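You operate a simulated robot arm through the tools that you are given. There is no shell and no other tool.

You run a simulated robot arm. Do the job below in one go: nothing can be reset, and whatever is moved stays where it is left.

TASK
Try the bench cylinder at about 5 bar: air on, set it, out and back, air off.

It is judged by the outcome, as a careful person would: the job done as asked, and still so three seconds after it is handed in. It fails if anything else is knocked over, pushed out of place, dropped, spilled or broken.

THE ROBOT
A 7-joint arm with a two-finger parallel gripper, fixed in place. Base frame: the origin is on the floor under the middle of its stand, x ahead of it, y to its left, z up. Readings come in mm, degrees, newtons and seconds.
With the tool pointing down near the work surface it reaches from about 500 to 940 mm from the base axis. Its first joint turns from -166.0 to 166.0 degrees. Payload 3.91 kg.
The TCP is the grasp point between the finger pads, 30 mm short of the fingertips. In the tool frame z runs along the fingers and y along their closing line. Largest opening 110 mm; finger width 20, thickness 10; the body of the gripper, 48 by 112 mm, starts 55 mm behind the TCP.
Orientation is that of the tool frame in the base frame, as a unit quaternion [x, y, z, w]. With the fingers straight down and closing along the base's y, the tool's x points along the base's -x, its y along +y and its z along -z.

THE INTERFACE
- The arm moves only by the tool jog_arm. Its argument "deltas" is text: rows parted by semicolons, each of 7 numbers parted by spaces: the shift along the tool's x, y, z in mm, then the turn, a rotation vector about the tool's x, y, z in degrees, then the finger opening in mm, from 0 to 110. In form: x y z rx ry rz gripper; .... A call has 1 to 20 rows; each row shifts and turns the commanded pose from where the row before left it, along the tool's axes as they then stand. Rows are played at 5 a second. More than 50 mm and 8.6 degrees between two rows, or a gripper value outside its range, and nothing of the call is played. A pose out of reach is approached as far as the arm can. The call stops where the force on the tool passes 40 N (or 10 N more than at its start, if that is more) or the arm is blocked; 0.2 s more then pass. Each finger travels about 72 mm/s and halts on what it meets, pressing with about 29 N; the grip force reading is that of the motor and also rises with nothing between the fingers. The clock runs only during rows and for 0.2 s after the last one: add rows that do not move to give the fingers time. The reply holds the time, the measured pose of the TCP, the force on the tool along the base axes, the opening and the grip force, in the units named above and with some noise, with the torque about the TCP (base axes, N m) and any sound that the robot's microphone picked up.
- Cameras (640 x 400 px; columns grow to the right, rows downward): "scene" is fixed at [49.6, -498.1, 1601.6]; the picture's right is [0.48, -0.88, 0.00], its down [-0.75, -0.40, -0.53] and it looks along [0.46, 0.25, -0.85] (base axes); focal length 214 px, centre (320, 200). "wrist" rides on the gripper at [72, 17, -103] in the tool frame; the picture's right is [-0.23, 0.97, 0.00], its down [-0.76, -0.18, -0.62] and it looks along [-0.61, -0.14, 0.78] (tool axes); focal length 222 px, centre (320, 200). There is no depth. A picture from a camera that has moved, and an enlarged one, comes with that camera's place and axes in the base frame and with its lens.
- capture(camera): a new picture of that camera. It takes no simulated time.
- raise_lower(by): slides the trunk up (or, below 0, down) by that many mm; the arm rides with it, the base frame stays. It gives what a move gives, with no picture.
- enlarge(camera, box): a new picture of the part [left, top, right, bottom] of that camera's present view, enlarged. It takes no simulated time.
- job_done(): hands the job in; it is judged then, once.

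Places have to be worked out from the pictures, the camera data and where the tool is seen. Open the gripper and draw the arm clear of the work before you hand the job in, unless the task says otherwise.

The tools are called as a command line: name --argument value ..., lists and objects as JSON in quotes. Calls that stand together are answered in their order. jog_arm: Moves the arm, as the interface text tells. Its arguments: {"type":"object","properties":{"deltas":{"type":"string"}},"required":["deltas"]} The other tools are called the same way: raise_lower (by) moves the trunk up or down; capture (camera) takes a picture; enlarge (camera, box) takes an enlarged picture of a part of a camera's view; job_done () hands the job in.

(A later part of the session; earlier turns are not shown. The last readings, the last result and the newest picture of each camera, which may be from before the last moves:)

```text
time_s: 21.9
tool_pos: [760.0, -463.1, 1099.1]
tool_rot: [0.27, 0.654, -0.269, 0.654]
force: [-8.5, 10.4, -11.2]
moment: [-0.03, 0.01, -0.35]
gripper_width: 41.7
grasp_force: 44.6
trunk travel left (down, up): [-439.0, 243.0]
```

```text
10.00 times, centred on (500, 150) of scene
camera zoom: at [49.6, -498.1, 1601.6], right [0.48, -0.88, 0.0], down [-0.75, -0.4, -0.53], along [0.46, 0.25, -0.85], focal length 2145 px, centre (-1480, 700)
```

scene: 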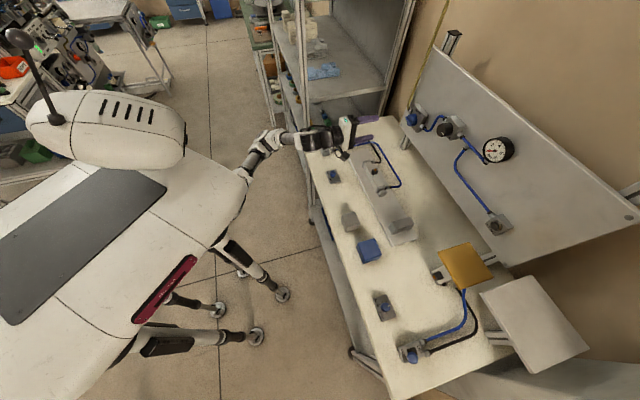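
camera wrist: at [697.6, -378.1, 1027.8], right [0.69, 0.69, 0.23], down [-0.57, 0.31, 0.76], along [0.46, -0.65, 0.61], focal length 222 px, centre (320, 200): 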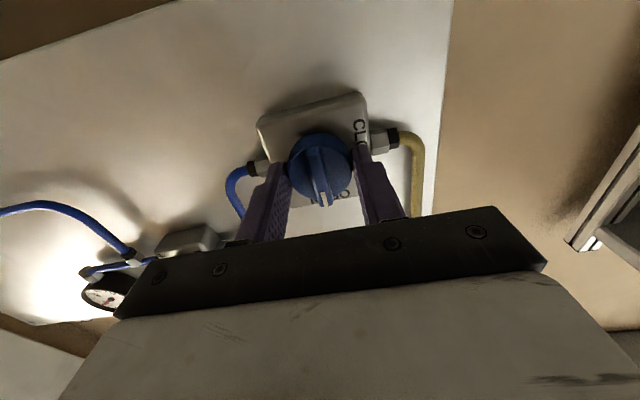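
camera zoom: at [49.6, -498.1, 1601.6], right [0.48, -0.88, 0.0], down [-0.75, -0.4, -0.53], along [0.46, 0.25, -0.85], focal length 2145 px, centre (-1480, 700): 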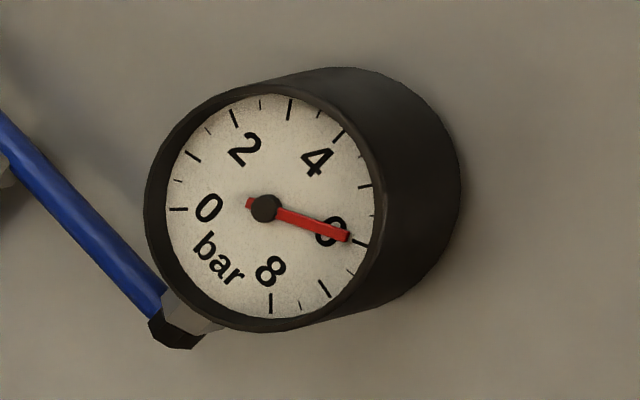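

The valve points to OPEN and the gauge settles near 6 bar. I'll release the knob and back off, then recheck the gauge.

jog_arm --deltas "0 0 0 0 0 0 50; 0 0 0 0 0 0 50; 0 0 -15 0 0 0 54; 0 0 -30 0 0 0 60; 0 0 -30 0 0 0 60; 0 0 -30 0 0 0 60; 0 0 0 0 0 0 60"

enlarge --camera "scene" --box '[380, 80, 540, 180]'

enlarge --camera "scene" --box '[476, 130, 524, 170]'

capture --camera "scene"

capture --camera "wrist"

```text
time_s: 23.5
tool_pos: [685.0, -389.1, 1100.9]
tool_rot: [0.268, 0.654, -0.268, 0.654]
force: [0.0, 0.2, 0.9]
moment: [0.01, -0.03, -0.02]
gripper_width: 59.9
grasp_force: 0.1
trunk travel left (down, up): [-439.0, 243.0]
```

```text
4.00 times, centred on (460, 130) of scene
camera zoom: at [49.6, -498.1, 1601.6], right [0.48, -0.88, 0.0], down [-0.75, -0.4, -0.53], along [0.46, 0.25, -0.85], focal length 858 px, centre (-240, 480)
```

zoom: 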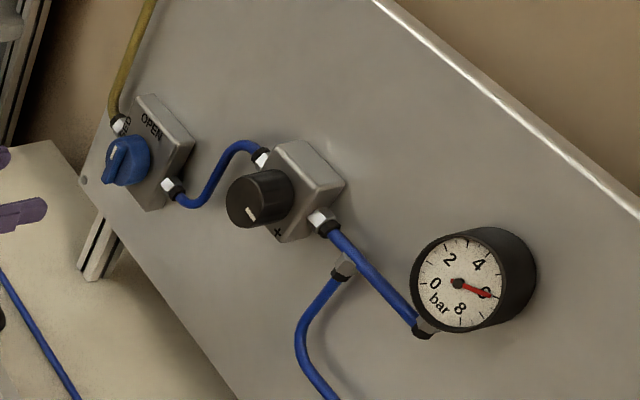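

```text
10.00 times, centred on (500, 150) of scene
camera zoom: at [49.6, -498.1, 1601.6], right [0.48, -0.88, 0.0], down [-0.75, -0.4, -0.53], along [0.46, 0.25, -0.85], focal length 2145 px, centre (-1480, 700)
```

zoom: 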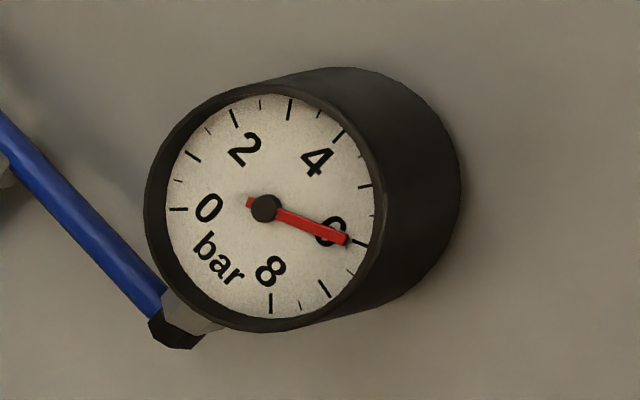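

```text
taken
```

scene: 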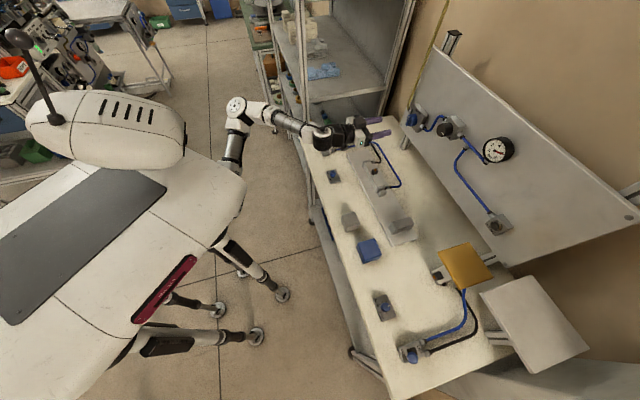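

```text
taken
camera wrist: at [622.6, -304.0, 1028.7], right [0.68, 0.69, 0.23], down [-0.57, 0.31, 0.76], along [0.46, -0.65, 0.61], focal length 222 px, centre (320, 200)
```

wrist: 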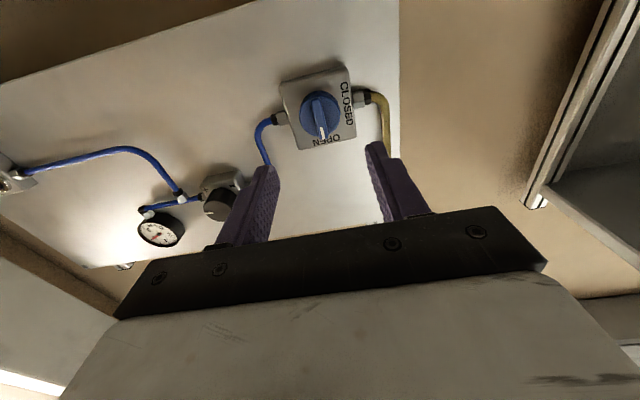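

The gauge is steady at about 6.05 bar, so the pressure needs to come down. I'll move across to a standoff in front of the regulator knob (t≈58, z≈1181).

jog_arm --deltas "-20 -38 0 0 0 0 64; -20 -38 0 0 0 0 64; -20 -38 0 0 0 0 64; -20 -37.5 5 0 0 0 64; 0 0 10 0 0 0 64; 0 0 0 0 0 0 64"

capture --camera "wrist"

enlarge --camera "scene" --box '[400, 80, 560, 180]'

```text
time_s: 24.9
tool_pos: [590.5, -506.9, 1180.6]
tool_rot: [0.27, 0.654, -0.27, 0.654]
force: [0.0, -0.2, -0.6]
moment: [-0.02, -0.01, 0.01]
gripper_width: 63.9
grasp_force: 0.1
trunk travel left (down, up): [-439.0, 243.0]
```

```text
taken
camera wrist: at [527.6, -422.0, 1108.2], right [0.69, 0.69, 0.23], down [-0.57, 0.31, 0.76], along [0.46, -0.65, 0.61], focal length 222 px, centre (320, 200)
```

wrist: 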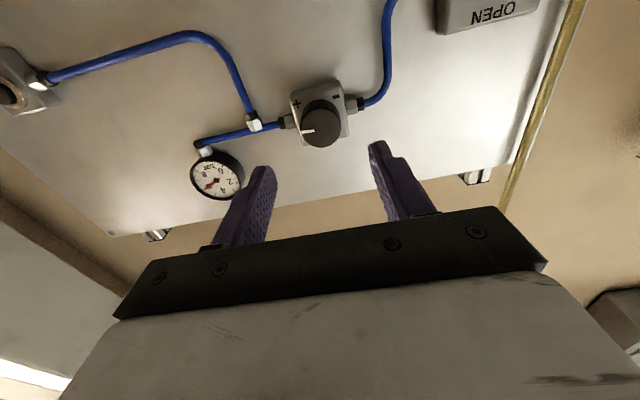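

```text
4.00 times, centred on (480, 130) of scene
camera zoom: at [49.6, -498.1, 1601.6], right [0.48, -0.88, 0.0], down [-0.75, -0.4, -0.53], along [0.46, 0.25, -0.85], focal length 858 px, centre (-320, 480)
```

zoom: 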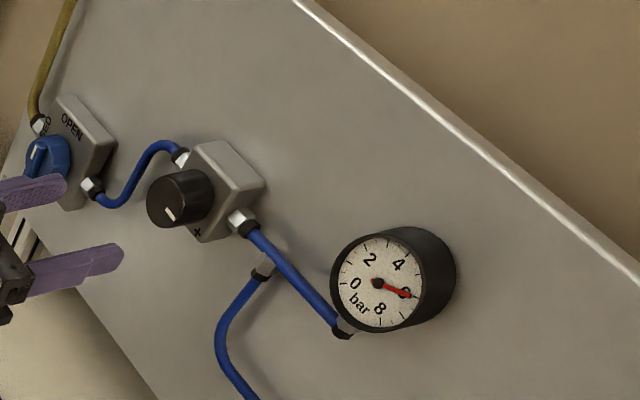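

enlarge --camera "wrist" --box '[270, 70, 366, 130]'

enlarge --camera "wrist" --box '[240, 80, 400, 180]'

```text
6.67 times, centred on (318, 100) of wrist
camera zoom: at [527.6, -422.0, 1108.2], right [0.69, 0.69, 0.23], down [-0.57, 0.31, 0.76], along [0.46, -0.65, 0.61], focal length 1481 px, centre (333, 867)
```

zoom: 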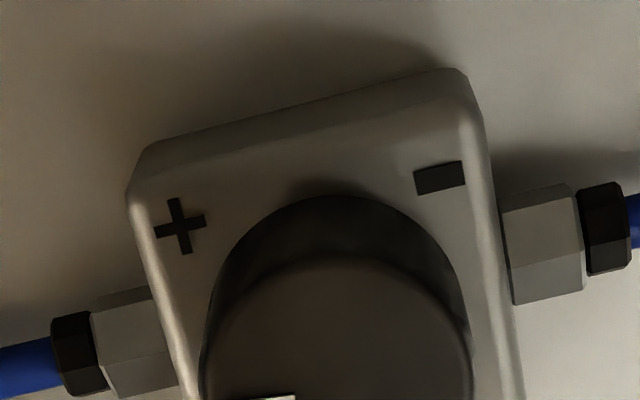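

```text
4.00 times, centred on (320, 130) of wrist
camera zoom: at [527.6, -422.0, 1108.2], right [0.69, 0.69, 0.23], down [-0.57, 0.31, 0.76], along [0.46, -0.65, 0.61], focal length 888 px, centre (320, 480)
```

zoom: 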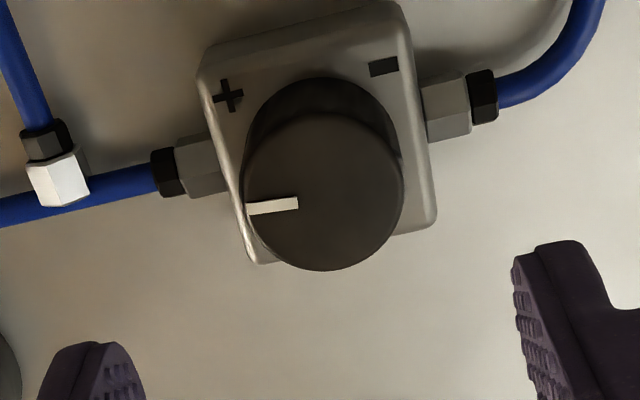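

The regulator knob is centred at t≈60, z≈1180, straight ahead of the tool. I'll advance about 78 mm so the pads overlap the knob without touching the body.

jog_arm --deltas "0 0.5 25 0 0 0 60; 0 0.5 25 0 0 0 60; 0 0 16 0 0 0 60; 0 0 10 0 0 0 60; 0 0 0 0 0 0 60"

enlarge --camera "wrist" --box '[200, 80, 440, 230]'

enlarge --camera "scene" --box '[400, 90, 528, 170]'

```text
time_s: 26.1
tool_pos: [643.8, -560.8, 1179.1]
tool_rot: [0.269, 0.654, -0.269, 0.654]
force: [-0.4, -0.3, 0.3]
moment: [0.01, 0.03, -0.03]
gripper_width: 59.6
grasp_force: 0.2
trunk travel left (down, up): [-439.0, 243.0]
```

```text
2.67 times, centred on (320, 155) of wrist
camera zoom: at [581.9, -475.7, 1107.4], right [0.69, 0.69, 0.23], down [-0.57, 0.31, 0.76], along [0.46, -0.65, 0.61], focal length 592 px, centre (320, 320)
```

zoom: 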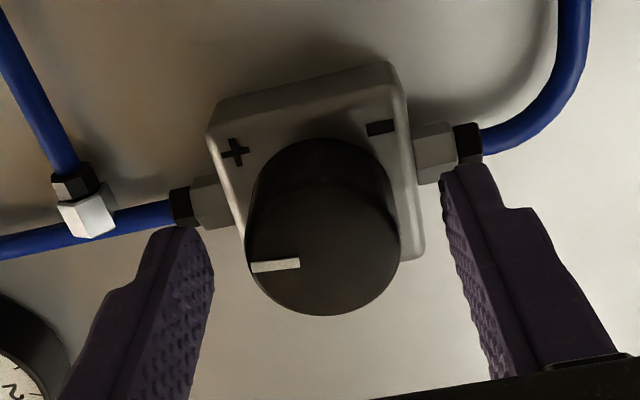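

```text
5.00 times, centred on (464, 130) of scene
camera zoom: at [49.6, -498.1, 1601.6], right [0.48, -0.88, 0.0], down [-0.75, -0.4, -0.53], along [0.46, 0.25, -0.85], focal length 1072 px, centre (-400, 550)
```

zoom: 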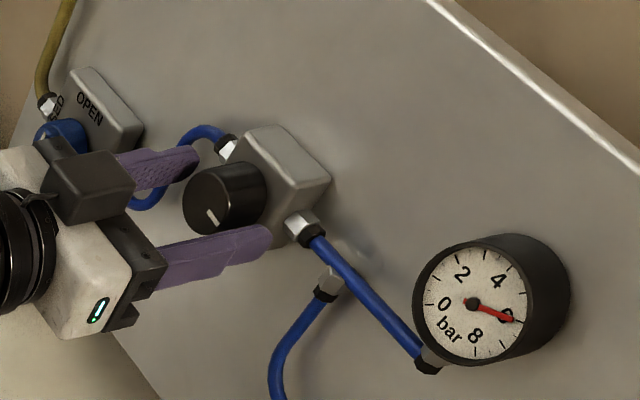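

The pads overlap the knob well and the gauge is visible in the scene view. I'll close on the knob.

jog_arm --deltas "0 0 2 0 0 0 50; 0 0 0 0 0 0 40; 0 0 0 0 0 0 28; 0 0 0 0 0 0 28; 0 0 0 0 0 0 28"

enlarge --camera "wrist" --box '[200, 80, 440, 230]'

```text
time_s: 27.3
tool_pos: [646.0, -560.2, 1179.1]
tool_rot: [0.268, 0.654, -0.267, 0.654]
force: [3.3, 2.4, 0.7]
moment: [0.12, 0.09, -0.42]
gripper_width: 37.4
grasp_force: 45.3
trunk travel left (down, up): [-439.0, 243.0]
```

```text
2.67 times, centred on (320, 155) of wrist
camera zoom: at [583.7, -476.7, 1107.7], right [0.68, 0.69, 0.23], down [-0.57, 0.31, 0.76], along [0.46, -0.65, 0.61], focal length 592 px, centre (320, 320)
```

zoom: 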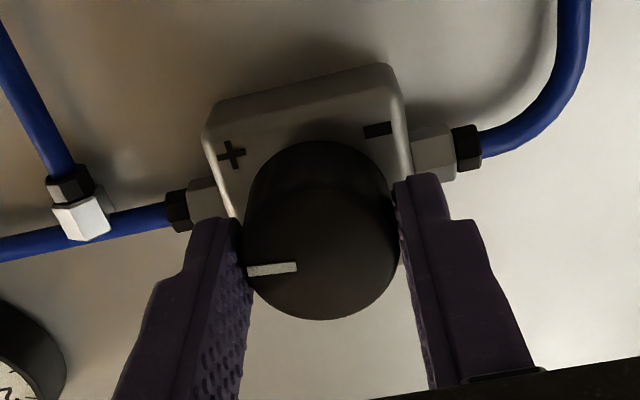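

The knob is gripped at 37.4 mm. I'll turn counter-clockwise by 24° and read the gauge.

jog_arm --deltas "0 0 0 0 0 -6 28; 0 0 0 0 0 -6 28; 0 0 0 0 0 -6 28; 0 0 0 0 0 -6 28; 0 0 0 0 0 0 28; 0 0 0 0 0 0 28; 0 0 0 0 0 0 28; 0 0 0 0 0 0 28"

enlarge --camera "scene" --box '[400, 90, 528, 170]'

enlarge --camera "scene" --box '[476, 130, 524, 170]'

enlarge --camera "wrist" --box '[200, 80, 440, 230]'

```text
time_s: 29.1
tool_pos: [646.2, -561.8, 1180.2]
tool_rot: [0.127, 0.696, -0.399, 0.584]
force: [-2.7, 10.8, -6.9]
moment: [-0.33, -0.28, -0.11]
gripper_width: 37.3
grasp_force: 45.0
trunk travel left (down, up): [-439.0, 243.0]
```

```text
5.00 times, centred on (464, 130) of scene
camera zoom: at [49.6, -498.1, 1601.6], right [0.48, -0.88, 0.0], down [-0.75, -0.4, -0.53], along [0.46, 0.25, -0.85], focal length 1072 px, centre (-400, 550)
```

zoom: 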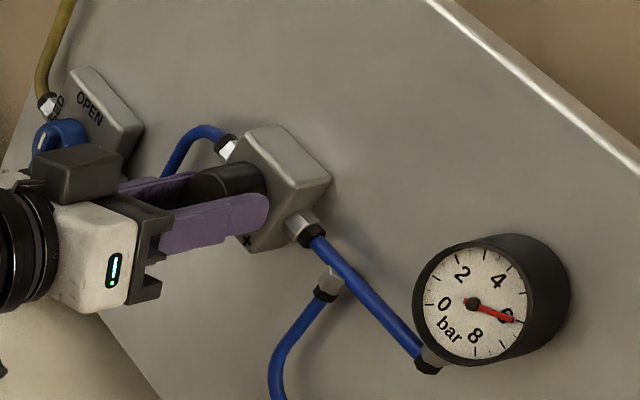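

```text
10.00 times, centred on (500, 150) of scene
camera zoom: at [49.6, -498.1, 1601.6], right [0.48, -0.88, 0.0], down [-0.75, -0.4, -0.53], along [0.46, 0.25, -0.85], focal length 2145 px, centre (-1480, 700)
```

zoom: 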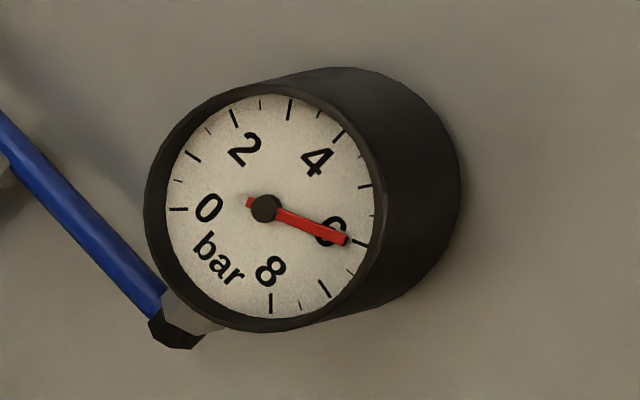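

```text
2.67 times, centred on (320, 155) of wrist
camera zoom: at [561.8, -498.7, 1107.1], right [0.69, 0.7, -0.19], down [-0.34, 0.54, 0.77], along [0.64, -0.47, 0.61], focal length 592 px, centre (320, 320)
```

zoom: 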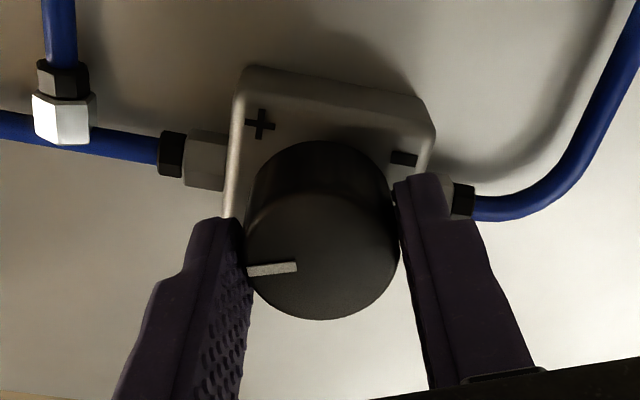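

The knob turned with me, but the gauge stays at about 6 bar. The regulator doesn't relieve downstream pressure, so I'll have to set it lower, bleed the line with VENT, and then turn up to 5. I'll back the knob off another 42°.

jog_arm --deltas "0 0 0 0 0 -7 28; 0 0 0 0 0 -7 28; 0 0 0 0 0 -7 28; 0 0 0 0 0 -7 28; 0 0 0 0 0 -7 28; 0 0 0 0 0 -7 28; 0 0 0 0 0 0 28; 0 0 0 0 0 0 28"

enlarge --camera "scene" --box '[400, 90, 528, 170]'

enlarge --camera "wrist" --box '[200, 80, 440, 230]'

```text
time_s: 30.9
tool_pos: [646.3, -561.7, 1179.5]
tool_rot: [-0.131, 0.695, -0.582, 0.401]
force: [2.5, 3.0, -3.8]
moment: [-0.32, -0.3, -0.22]
gripper_width: 37.4
grasp_force: 45.1
trunk travel left (down, up): [-439.0, 243.0]
```

```text
5.00 times, centred on (464, 130) of scene
camera zoom: at [49.6, -498.1, 1601.6], right [0.48, -0.88, 0.0], down [-0.75, -0.4, -0.53], along [0.46, 0.25, -0.85], focal length 1072 px, centre (-400, 550)
```

zoom: 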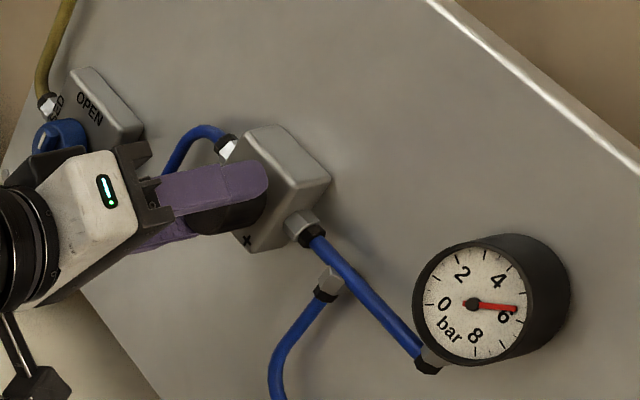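

```text
2.67 times, centred on (320, 155) of wrist
camera zoom: at [529.9, -531.1, 1135.4], right [0.42, 0.43, -0.8], down [0.0, 0.88, 0.47], along [0.91, -0.2, 0.38], focal length 592 px, centre (320, 320)
```

zoom: 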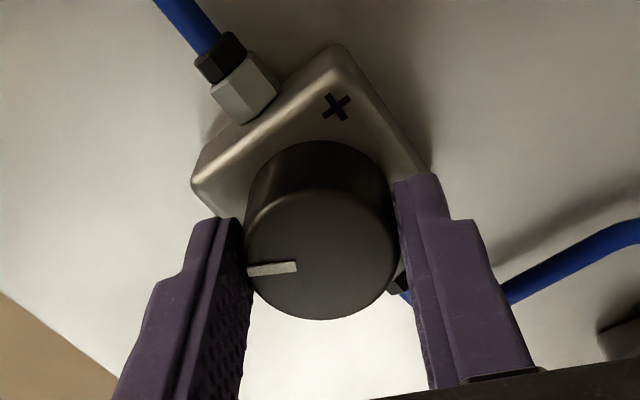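

The gauge has started to fall. I'll wait a few seconds without moving to see whether it settles.

enlarge --camera "scene" --box '[476, 130, 524, 170]'

jog_arm --deltas "0 0 0 0 0 0 28; 0 0 0 0 0 0 28; 0 0 0 0 0 0 28; 0 0 0 0 0 0 28; 0 0 0 0 0 0 28; 0 0 0 0 0 0 28; 0 0 0 0 0 0 28; 0 0 0 0 0 0 28; 0 0 0 0 0 0 28; 0 0 0 0 0 0 28"

enlarge --camera "scene" --box '[476, 130, 524, 170]'

```text
10.00 times, centred on (500, 150) of scene
camera zoom: at [49.6, -498.1, 1601.6], right [0.48, -0.88, 0.0], down [-0.75, -0.4, -0.53], along [0.46, 0.25, -0.85], focal length 2145 px, centre (-1480, 700)
```

zoom: 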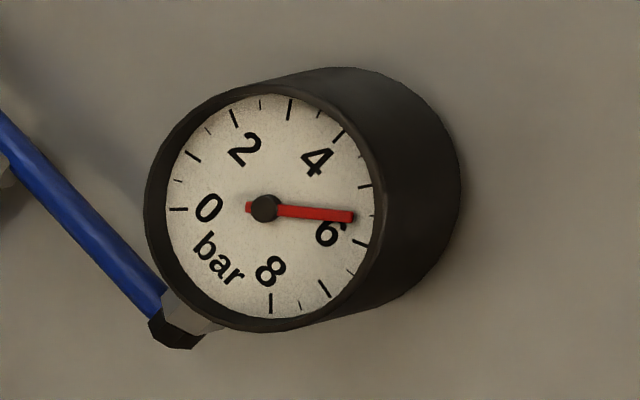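

```text
time_s: 33.1
tool_pos: [645.7, -561.7, 1179.7]
tool_rot: [-0.131, 0.695, -0.582, 0.401]
force: [5.9, -1.1, 1.5]
moment: [-0.31, -0.34, -0.1]
gripper_width: 37.3
grasp_force: 44.7
trunk travel left (down, up): [-439.0, 243.0]
```

```text
10.00 times, centred on (500, 150) of scene
camera zoom: at [49.6, -498.1, 1601.6], right [0.48, -0.88, 0.0], down [-0.75, -0.4, -0.53], along [0.46, 0.25, -0.85], focal length 2145 px, centre (-1480, 700)
```

zoom: 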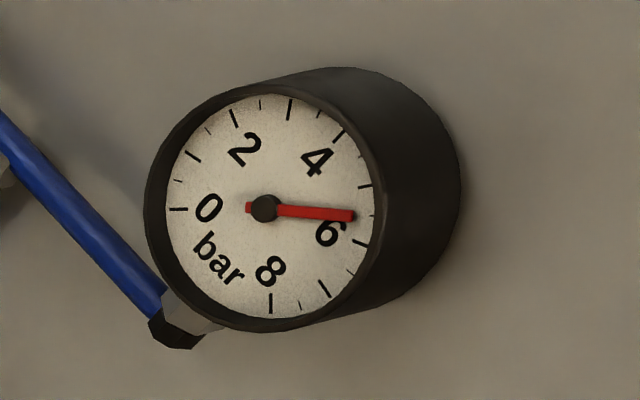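

It is steady at about 5.55 bar, so the regulator does relieve; before, its setting was simply above the supply pressure. I'll turn another 10° down and read the slope.

jog_arm --deltas "0 0 0 0 0 -5 28; 0 0 0 0 0 -5 28; 0 0 0 0 0 0 28; 0 0 0 0 0 0 28; 0 0 0 0 0 0 28; 0 0 0 0 0 0 28; 0 0 0 0 0 0 28; 0 0 0 0 0 0 28; 0 0 0 0 0 0 28; 0 0 0 0 0 0 28"

enlarge --camera "scene" --box '[476, 130, 524, 170]'

```text
time_s: 35.3
tool_pos: [645.7, -562.2, 1179.6]
tool_rot: [-0.19, 0.68, -0.616, 0.35]
force: [7.1, -2.7, 2.1]
moment: [-0.35, -0.35, -0.08]
gripper_width: 37.6
grasp_force: 45.1
trunk travel left (down, up): [-439.0, 243.0]
```

```text
10.00 times, centred on (500, 150) of scene
camera zoom: at [49.6, -498.1, 1601.6], right [0.48, -0.88, 0.0], down [-0.75, -0.4, -0.53], along [0.46, 0.25, -0.85], focal length 2145 px, centre (-1480, 700)
```

zoom: 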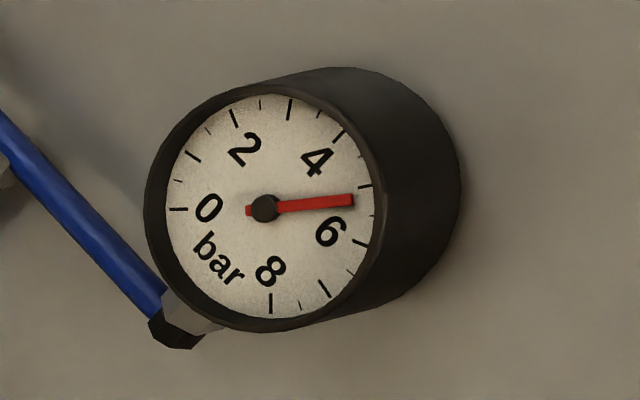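

That 10° gave about -0.32 bar, so the gauge is now near 5.23. Another 7° should land on 5.0.

jog_arm --deltas "0 0 0 0 0 -3.5 28; 0 0 0 0 0 -3.5 28; 0 0 0 0 0 0 28; 0 0 0 0 0 0 28; 0 0 0 0 0 0 28; 0 0 0 0 0 0 28; 0 0 0 0 0 0 28; 0 0 0 0 0 0 28; 0 0 0 0 0 0 28; 0 0 0 0 0 0 28"

enlarge --camera "scene" --box '[476, 130, 524, 170]'

```text
time_s: 37.5
tool_pos: [645.1, -561.7, 1179.7]
tool_rot: [-0.232, 0.668, -0.635, 0.311]
force: [4.1, 2.7, -2.2]
moment: [-0.27, -0.26, 0.24]
gripper_width: 37.3
grasp_force: 44.7
trunk travel left (down, up): [-439.0, 243.0]
```

```text
10.00 times, centred on (500, 150) of scene
camera zoom: at [49.6, -498.1, 1601.6], right [0.48, -0.88, 0.0], down [-0.75, -0.4, -0.53], along [0.46, 0.25, -0.85], focal length 2145 px, centre (-1480, 700)
```

zoom: 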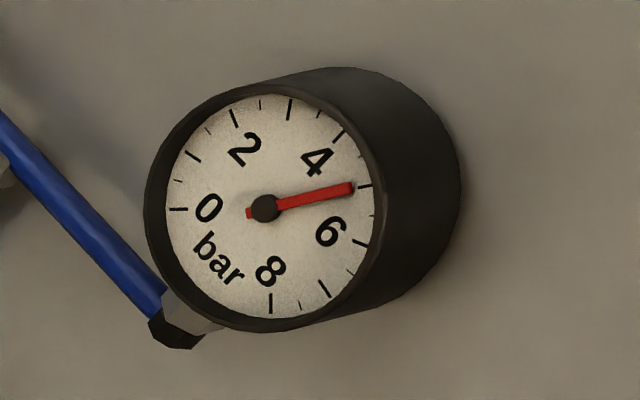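

The gauge reads 5.0 bar. I'll release the knob without rotating, back off, and confirm the reading holds.

jog_arm --deltas "0 0 0 0 0 0 50; 0 0 0 0 0 0 58; 0 0 -20 0 0 0 60; 0 0 -35 0 0 0 60; 0 0 -40 0 0 0 60; 0 0 -40 0 0 0 60; 0 0 0 0 0 0 60"

enlarge --camera "scene" --box '[476, 130, 524, 170]'

capture --camera "scene"

capture --camera "wrist"

```text
time_s: 39.1
tool_pos: [548.9, -467.7, 1178.8]
tool_rot: [-0.232, 0.668, -0.635, 0.312]
force: [0.0, 0.4, -0.3]
moment: [0.0, -0.01, 0.0]
gripper_width: 59.9
grasp_force: 0.1
trunk travel left (down, up): [-439.0, 243.0]
```

```text
10.00 times, centred on (500, 150) of scene
camera zoom: at [49.6, -498.1, 1601.6], right [0.48, -0.88, 0.0], down [-0.75, -0.4, -0.53], along [0.46, 0.25, -0.85], focal length 2145 px, centre (-1480, 700)
```

zoom: 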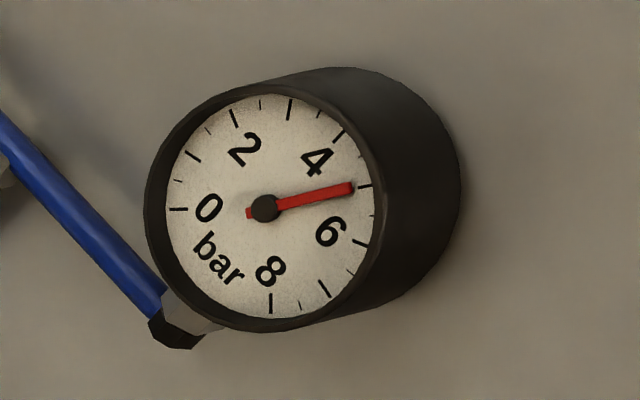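

```text
taken
```

scene: 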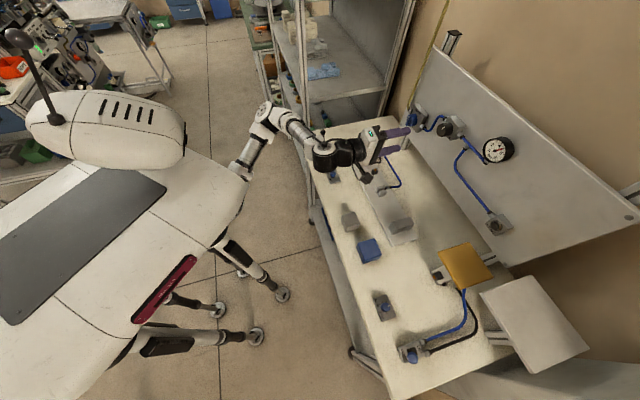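

```text
taken
camera wrist: at [425.9, -444.3, 1154.0], right [0.24, 0.24, -0.94], down [0.07, 0.96, 0.27], along [0.97, -0.13, 0.21], focal length 222 px, centre (320, 200)
```

wrist: 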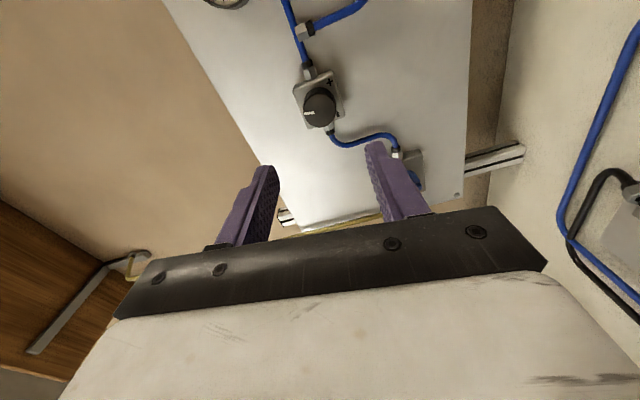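

The gauge holds at 5.0 bar. Next is the OUT/BACK lever: I'll roll the tool back to horizontal closing and move left and back toward the lever, staying high.

jog_arm --deltas "0 0 -10 0 0 7.545 60; 0 0 -10 0 0 7.545 60; 0 0 -10 0 0 7.545 60; 0 0 -10 0 0 7.545 60; 0 0 -10 0 0 7.545 60; 0 0 -10 0 0 7.545 60; 0 0 -10 0 0 7.545 60; 0 0 -10 0 0 7.545 60; 0 0 -10 0 0 7.545 60; 0 0 -10 0 0 7.545 60; 0 0 -10 0 0 7.545 60; 0 30 0 0 0 0 60; 0 30 0 0 0 0 60; 0 30 0 0 0 0 60; 0 30 0 0 0 0 60; 0 0 0 0 0 0 60"

capture --camera "scene"

```text
time_s: 42.5
tool_pos: [554.9, -302.5, 1178.5]
tool_rot: [0.269, 0.654, -0.269, 0.654]
force: [0.7, -0.1, 0.6]
moment: [-0.01, -0.02, -0.04]
gripper_width: 60.1
grasp_force: 0.1
trunk travel left (down, up): [-439.0, 243.0]
```

```text
taken
```

scene: 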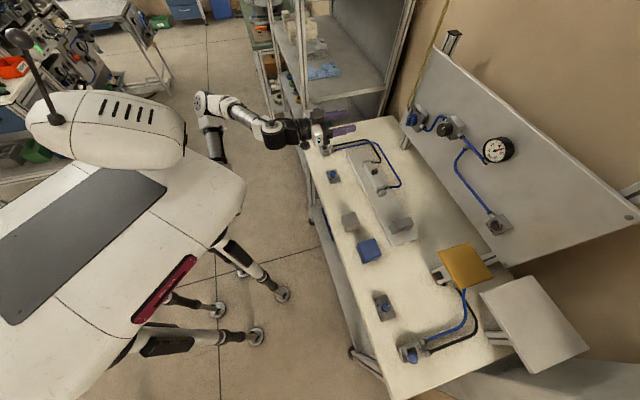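

Clear so far. I'll pitch the tool down while shifting left over the lever, staying at z≈1178.

jog_arm --deltas "0 15.5 0 0 7.5 0 60; 0 15.5 0 0 7.5 0 60; 0 15.5 0 0 7.5 0 60; 0 15.5 0 0 7.5 0 60; 0 15.5 0 0 7.5 0 60; 0 15.5 0 0 7.5 0 60; 0 15.5 0 0 7.5 0 60; 0 15.5 0 0 7.5 0 60; 0 15.5 0 0 7.5 0 60; 0 15.5 0 0 7.5 0 60; 0 15.5 0 0 7.5 0 60; 0 15.5 0 0 7.5 0 60; 0 0 0 0 0 0 60"

capture --camera "scene"

capture --camera "wrist"

```text
time_s: 45.3
tool_pos: [681.3, -168.8, 1102.2]
tool_rot: [0.38, 0.925, -0.002, 0.002]
force: [-0.1, -0.6, -0.5]
moment: [-0.02, 0.01, -0.02]
gripper_width: 59.9
grasp_force: 0.2
out of reach, approached as far as the arm can: row 11, 12
trunk travel left (down, up): [-439.0, 243.0]
```

```text
taken
```

scene: 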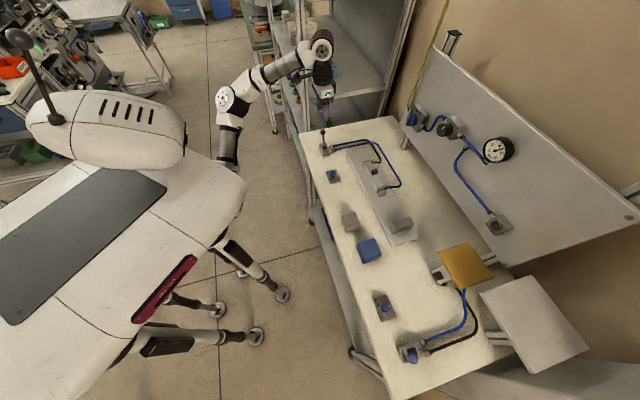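

```text
taken
camera wrist: at [640.2, -104.5, 1205.7], right [0.85, 0.53, 0.0], down [0.42, -0.66, 0.63], along [0.33, -0.53, -0.78], focal length 222 px, centre (320, 200)
```

wrist: 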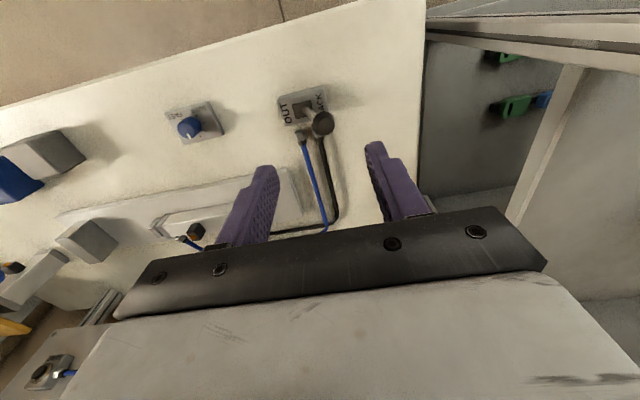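

The tool now points down above the lever, at z≈1102. I'll zoom in to refine the lever's position and look at the block in the cylinder's path.

enlarge --camera "wrist" --box '[250, 70, 410, 170]'

enlarge --camera "wrist" --box '[0, 160, 240, 310]'

enlarge --camera "scene" --box '[360, 170, 440, 250]'

enlarge --camera "scene" --box '[300, 70, 364, 160]'

```text
4.00 times, centred on (330, 120) of wrist
camera zoom: at [640.2, -104.5, 1205.7], right [0.85, 0.53, 0.0], down [0.42, -0.66, 0.63], along [0.33, -0.53, -0.78], focal length 888 px, centre (280, 520)
```

zoom: 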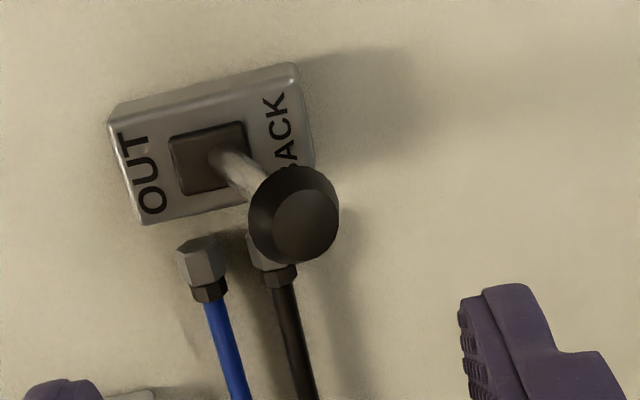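

```text
2.67 times, centred on (120, 235) of wrist
camera zoom: at [640.2, -104.5, 1205.7], right [0.85, 0.53, 0.0], down [0.42, -0.66, 0.63], along [0.33, -0.53, -0.78], focal length 592 px, centre (853, 107)
```

zoom: 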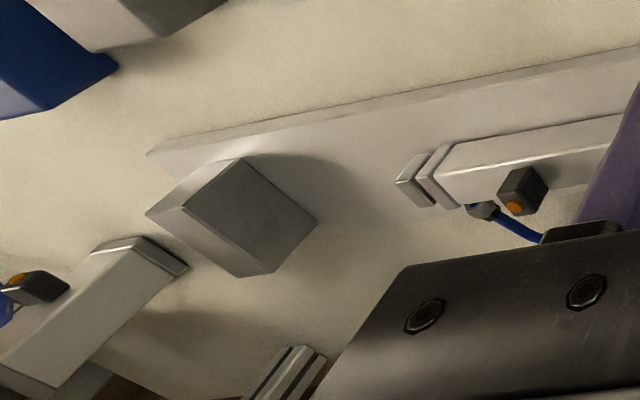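

```text
5.00 times, centred on (400, 210) of scene
camera zoom: at [49.6, -498.1, 1601.6], right [0.48, -0.88, 0.0], down [-0.75, -0.4, -0.53], along [0.46, 0.25, -0.85], focal length 1072 px, centre (-80, 150)
```

zoom: 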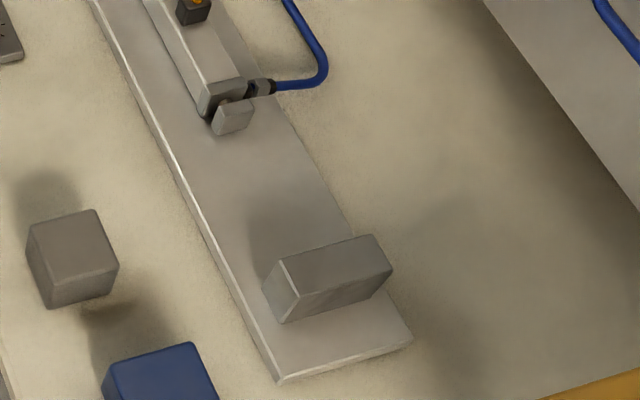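

```text
4.44 times, centred on (332, 115) of scene
camera zoom: at [49.6, -498.1, 1601.6], right [0.48, -0.88, 0.0], down [-0.75, -0.4, -0.53], along [0.46, 0.25, -0.85], focal length 953 px, centre (267, 578)
```

zoom: 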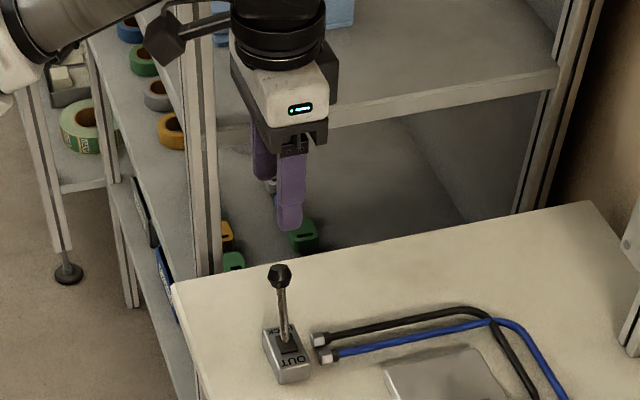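

The plate's end block is a full-width, sharp-edged fixed stop, and the path is otherwise clear. The lever knob is at n≈601, t≈366, top z≈1000. I'll lower the open fingers to straddle it.

jog_arm --deltas "0 3 25 0 0 0 60; 0 0 25 0 0 0 60; 0 0 25 0 0 0 60; 0 0 25 0 0 0 60; 0 0 7 0 0 0 60; 0 0 0 0 0 0 60"

capture --camera "wrist"

enlarge --camera "scene" --box '[300, 90, 380, 170]'

```text
time_s: 46.7
tool_pos: [682.1, -166.6, 995.4]
tool_rot: [0.38, 0.925, -0.001, -0.001]
force: [0.4, -0.4, 0.9]
moment: [0.0, -0.01, 0.0]
gripper_width: 59.9
grasp_force: 0.1
trunk travel left (down, up): [-439.0, 243.0]
```

```text
taken
camera wrist: at [642.6, -102.9, 1099.2], right [0.85, 0.53, 0.0], down [0.42, -0.66, 0.62], along [0.33, -0.53, -0.78], focal length 222 px, centre (320, 200)
```

wrist: 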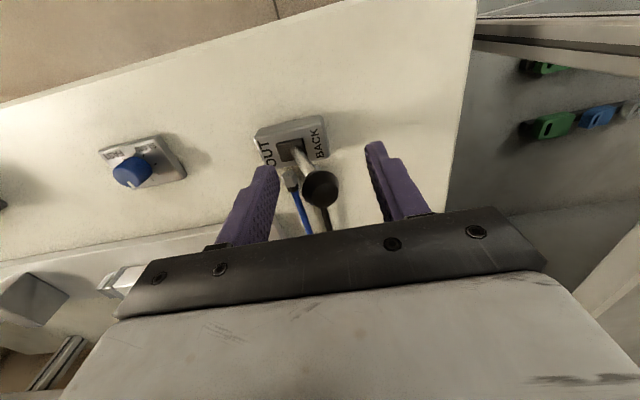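

```text
5.00 times, centred on (340, 130) of scene
camera zoom: at [49.6, -498.1, 1601.6], right [0.48, -0.88, 0.0], down [-0.75, -0.4, -0.53], along [0.46, 0.25, -0.85], focal length 1072 px, centre (220, 550)
```

zoom: 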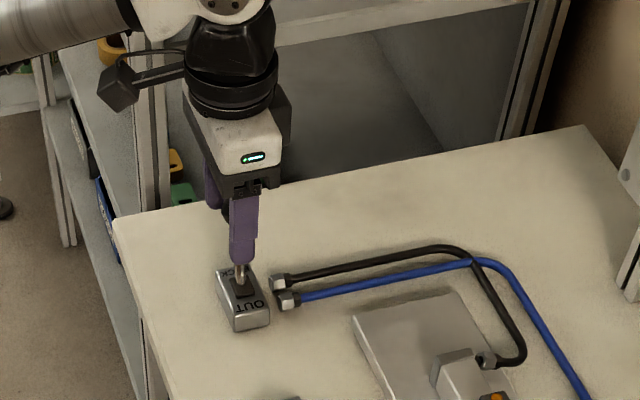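

The knob sits between the fingers and the gauge was at 5 bar. I'll narrow the opening slightly and push the lever to the right toward OUT.

jog_arm --deltas "0 0 0 0 0 0 44; 0 0 0 0 0 0 44; 0 -10 0 0 0 0 44; 0 -10 0 0 0 0 44; 0 -10 0 0 0 0 44; 0 -10 0 0 0 0 44; 0 -10 0 0 0 0 44; 0 0 0 0 0 0 44"

capture --camera "wrist"

enlarge --camera "scene" --box '[300, 110, 460, 240]'

enlarge --camera "scene" --box '[476, 130, 524, 170]'

```text
time_s: 48.5
tool_pos: [647.3, -201.5, 996.6]
tool_rot: [0.38, 0.925, -0.001, -0.001]
force: [0.2, -0.4, -0.8]
moment: [0.01, -0.01, -0.02]
gripper_width: 44.1
grasp_force: 0.1
trunk travel left (down, up): [-439.0, 243.0]
```

```text
taken
camera wrist: at [607.2, -138.8, 1099.6], right [0.85, 0.53, 0.0], down [0.42, -0.66, 0.62], along [0.33, -0.53, -0.78], focal length 222 px, centre (320, 200)
```

wrist: 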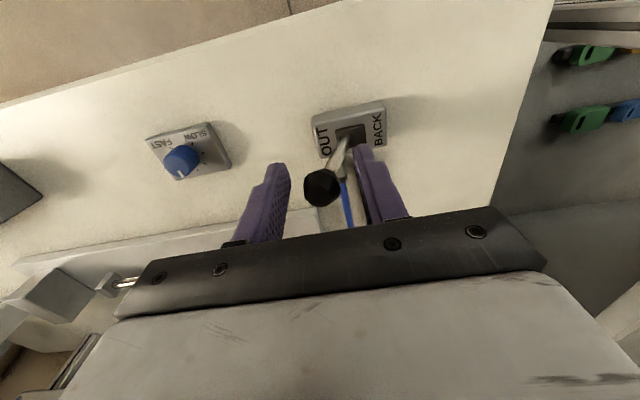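

```text
3.08 times, centred on (380, 175) of scene
camera zoom: at [49.6, -498.1, 1601.6], right [0.48, -0.88, 0.0], down [-0.75, -0.4, -0.53], along [0.46, 0.25, -0.85], focal length 660 px, centre (135, 277)
```

zoom: 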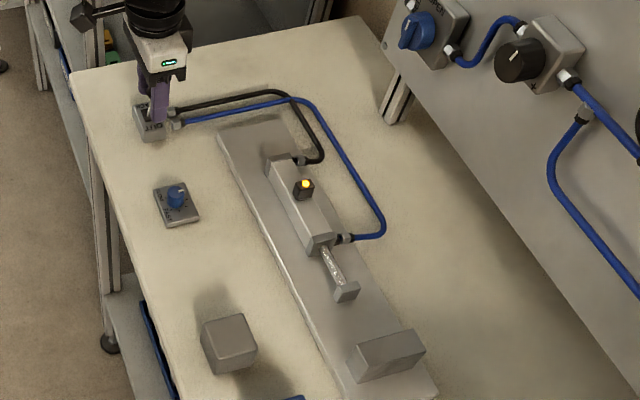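

```text
10.00 times, centred on (500, 150) of scene
camera zoom: at [49.6, -498.1, 1601.6], right [0.48, -0.88, 0.0], down [-0.75, -0.4, -0.53], along [0.46, 0.25, -0.85], focal length 2145 px, centre (-1480, 700)
```

zoom: 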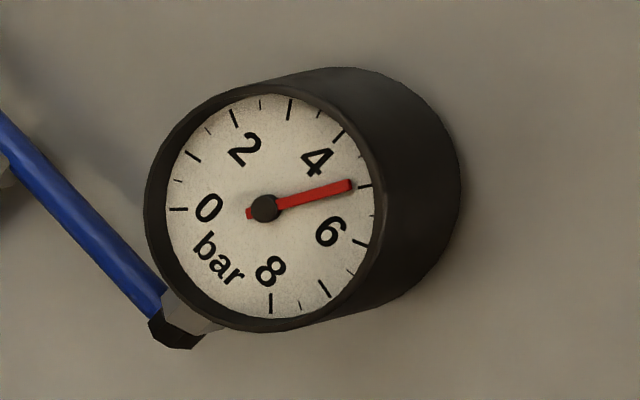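

The lever snapped to OUT and the cylinder is extending, with its indicator lit. I'll wait for the stroke to finish.

jog_arm --deltas "0 0 0 0 0 0 44; 0 0 0 0 0 0 44; 0 0 0 0 0 0 44; 0 0 0 0 0 0 44; 0 0 0 0 0 0 44; 0 0 0 0 0 0 44; 0 0 0 0 0 0 44; 0 0 0 0 0 0 44; 0 0 0 0 0 0 44; 0 0 0 0 0 0 44"

enlarge --camera "scene" --box '[300, 110, 460, 240]'

enlarge --camera "scene" --box '[476, 130, 524, 170]'

enlarge --camera "scene" --box '[310, 110, 374, 150]'

```text
time_s: 50.7
tool_pos: [647.8, -201.7, 995.8]
tool_rot: [0.38, 0.925, -0.001, 0.0]
force: [-0.3, 0.3, -0.8]
moment: [0.02, -0.02, -0.01]
gripper_width: 44.0
grasp_force: 0.1
trunk travel left (down, up): [-439.0, 243.0]
```

```text
3.08 times, centred on (380, 175) of scene
camera zoom: at [49.6, -498.1, 1601.6], right [0.48, -0.88, 0.0], down [-0.75, -0.4, -0.53], along [0.46, 0.25, -0.85], focal length 660 px, centre (135, 277)
```

zoom: 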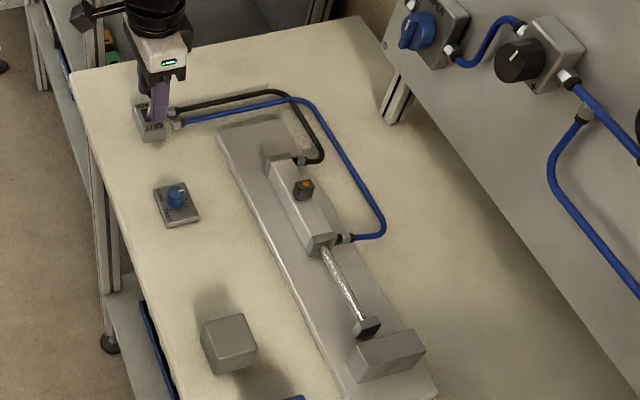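

```text
10.00 times, centred on (500, 150) of scene
camera zoom: at [49.6, -498.1, 1601.6], right [0.48, -0.88, 0.0], down [-0.75, -0.4, -0.53], along [0.46, 0.25, -0.85], focal length 2145 px, centre (-1480, 700)
```

zoom: 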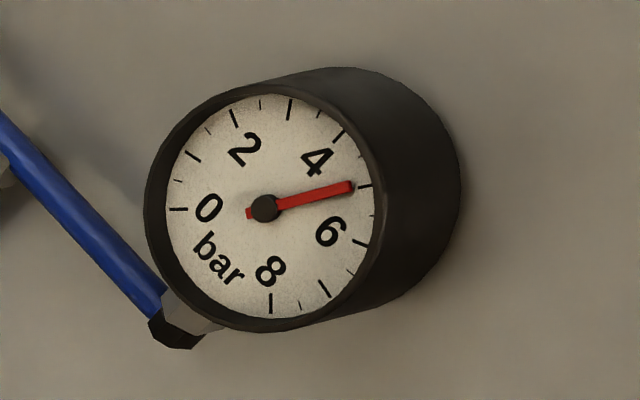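

```text
10.00 times, centred on (342, 130) of scene
camera zoom: at [49.6, -498.1, 1601.6], right [0.48, -0.88, 0.0], down [-0.75, -0.4, -0.53], along [0.46, 0.25, -0.85], focal length 2145 px, centre (100, 900)
```

zoom: 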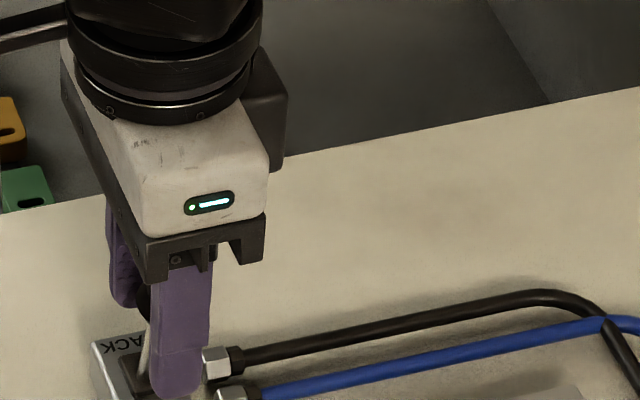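

The rod has extended most of the way to the stop. I'll wait a bit more to make sure the stroke is complete.

jog_arm --deltas "0 0 0 0 0 0 44; 0 0 0 0 0 0 44; 0 0 0 0 0 0 44; 0 0 0 0 0 0 44; 0 0 0 0 0 0 44; 0 0 0 0 0 0 44; 0 0 0 0 0 0 44; 0 0 0 0 0 0 44; 0 0 0 0 0 0 44; 0 0 0 0 0 0 44"

enlarge --camera "scene" --box '[300, 110, 460, 240]'

enlarge --camera "scene" --box '[360, 160, 424, 240]'

```text
time_s: 52.9
tool_pos: [648.1, -202.9, 996.4]
tool_rot: [0.381, 0.925, -0.001, -0.001]
force: [-0.7, 0.0, -0.3]
moment: [-0.01, 0.03, -0.01]
gripper_width: 43.8
grasp_force: 0.0
trunk travel left (down, up): [-439.0, 243.0]
```

```text
3.08 times, centred on (380, 175) of scene
camera zoom: at [49.6, -498.1, 1601.6], right [0.48, -0.88, 0.0], down [-0.75, -0.4, -0.53], along [0.46, 0.25, -0.85], focal length 660 px, centre (135, 277)
```

zoom: 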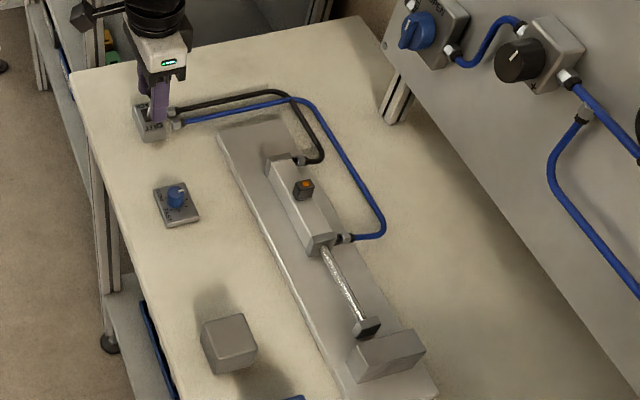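

```text
5.00 times, centred on (392, 200) of scene
camera zoom: at [49.6, -498.1, 1601.6], right [0.48, -0.88, 0.0], down [-0.75, -0.4, -0.53], along [0.46, 0.25, -0.85], focal length 1072 px, centre (-40, 200)
```

zoom: 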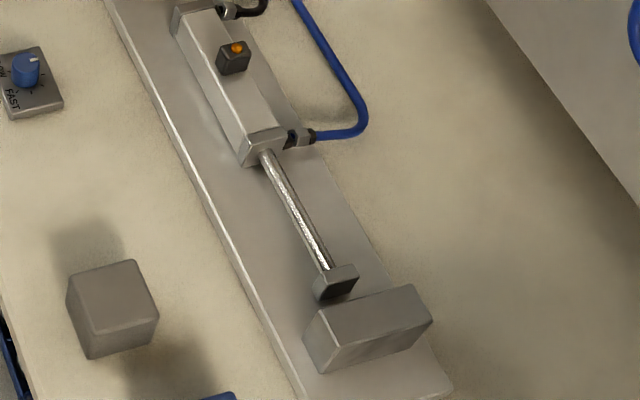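

The stroke is complete: the rod is fully out and still, the stop hasn't moved, and the gauge is at 5 bar. Now I'll push the lever left to BACK.

jog_arm --deltas "0 10 0 0 0 0 44; 0 10 0 0 0 0 44; 0 10 0 0 0 0 44; 0 10 0 0 0 0 44; 0 10 0 0 0 0 44; 0 0 0 0 0 0 44"

capture --camera "wrist"

enlarge --camera "scene" --box '[300, 110, 460, 240]'

enlarge --camera "scene" --box '[476, 130, 524, 170]'

```text
time_s: 54.3
tool_pos: [682.4, -165.5, 995.7]
tool_rot: [0.38, 0.925, 0.0, 0.0]
force: [-0.5, -0.4, -0.9]
moment: [0.0, -0.03, 0.0]
gripper_width: 43.8
grasp_force: 0.0
trunk travel left (down, up): [-439.0, 243.0]
```

```text
taken
camera wrist: at [642.0, -102.5, 1100.0], right [0.85, 0.53, 0.0], down [0.42, -0.66, 0.62], along [0.33, -0.53, -0.78], focal length 222 px, centre (320, 200)
```

wrist: 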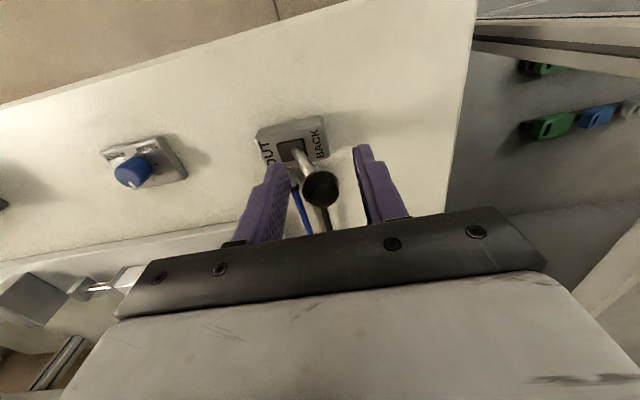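

```text
3.08 times, centred on (380, 175) of scene
camera zoom: at [49.6, -498.1, 1601.6], right [0.48, -0.88, 0.0], down [-0.75, -0.4, -0.53], along [0.46, 0.25, -0.85], focal length 660 px, centre (135, 277)
```

zoom: 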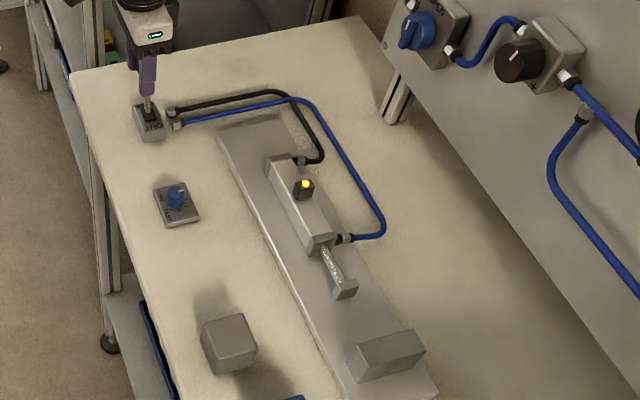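

```text
10.00 times, centred on (500, 150) of scene
camera zoom: at [49.6, -498.1, 1601.6], right [0.48, -0.88, 0.0], down [-0.75, -0.4, -0.53], along [0.46, 0.25, -0.85], focal length 2145 px, centre (-1480, 700)
```

zoom: 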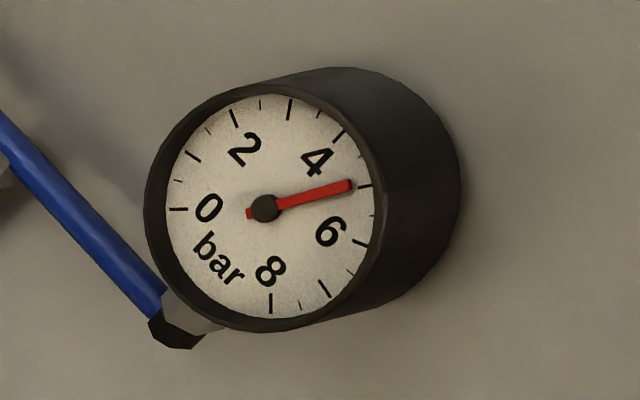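

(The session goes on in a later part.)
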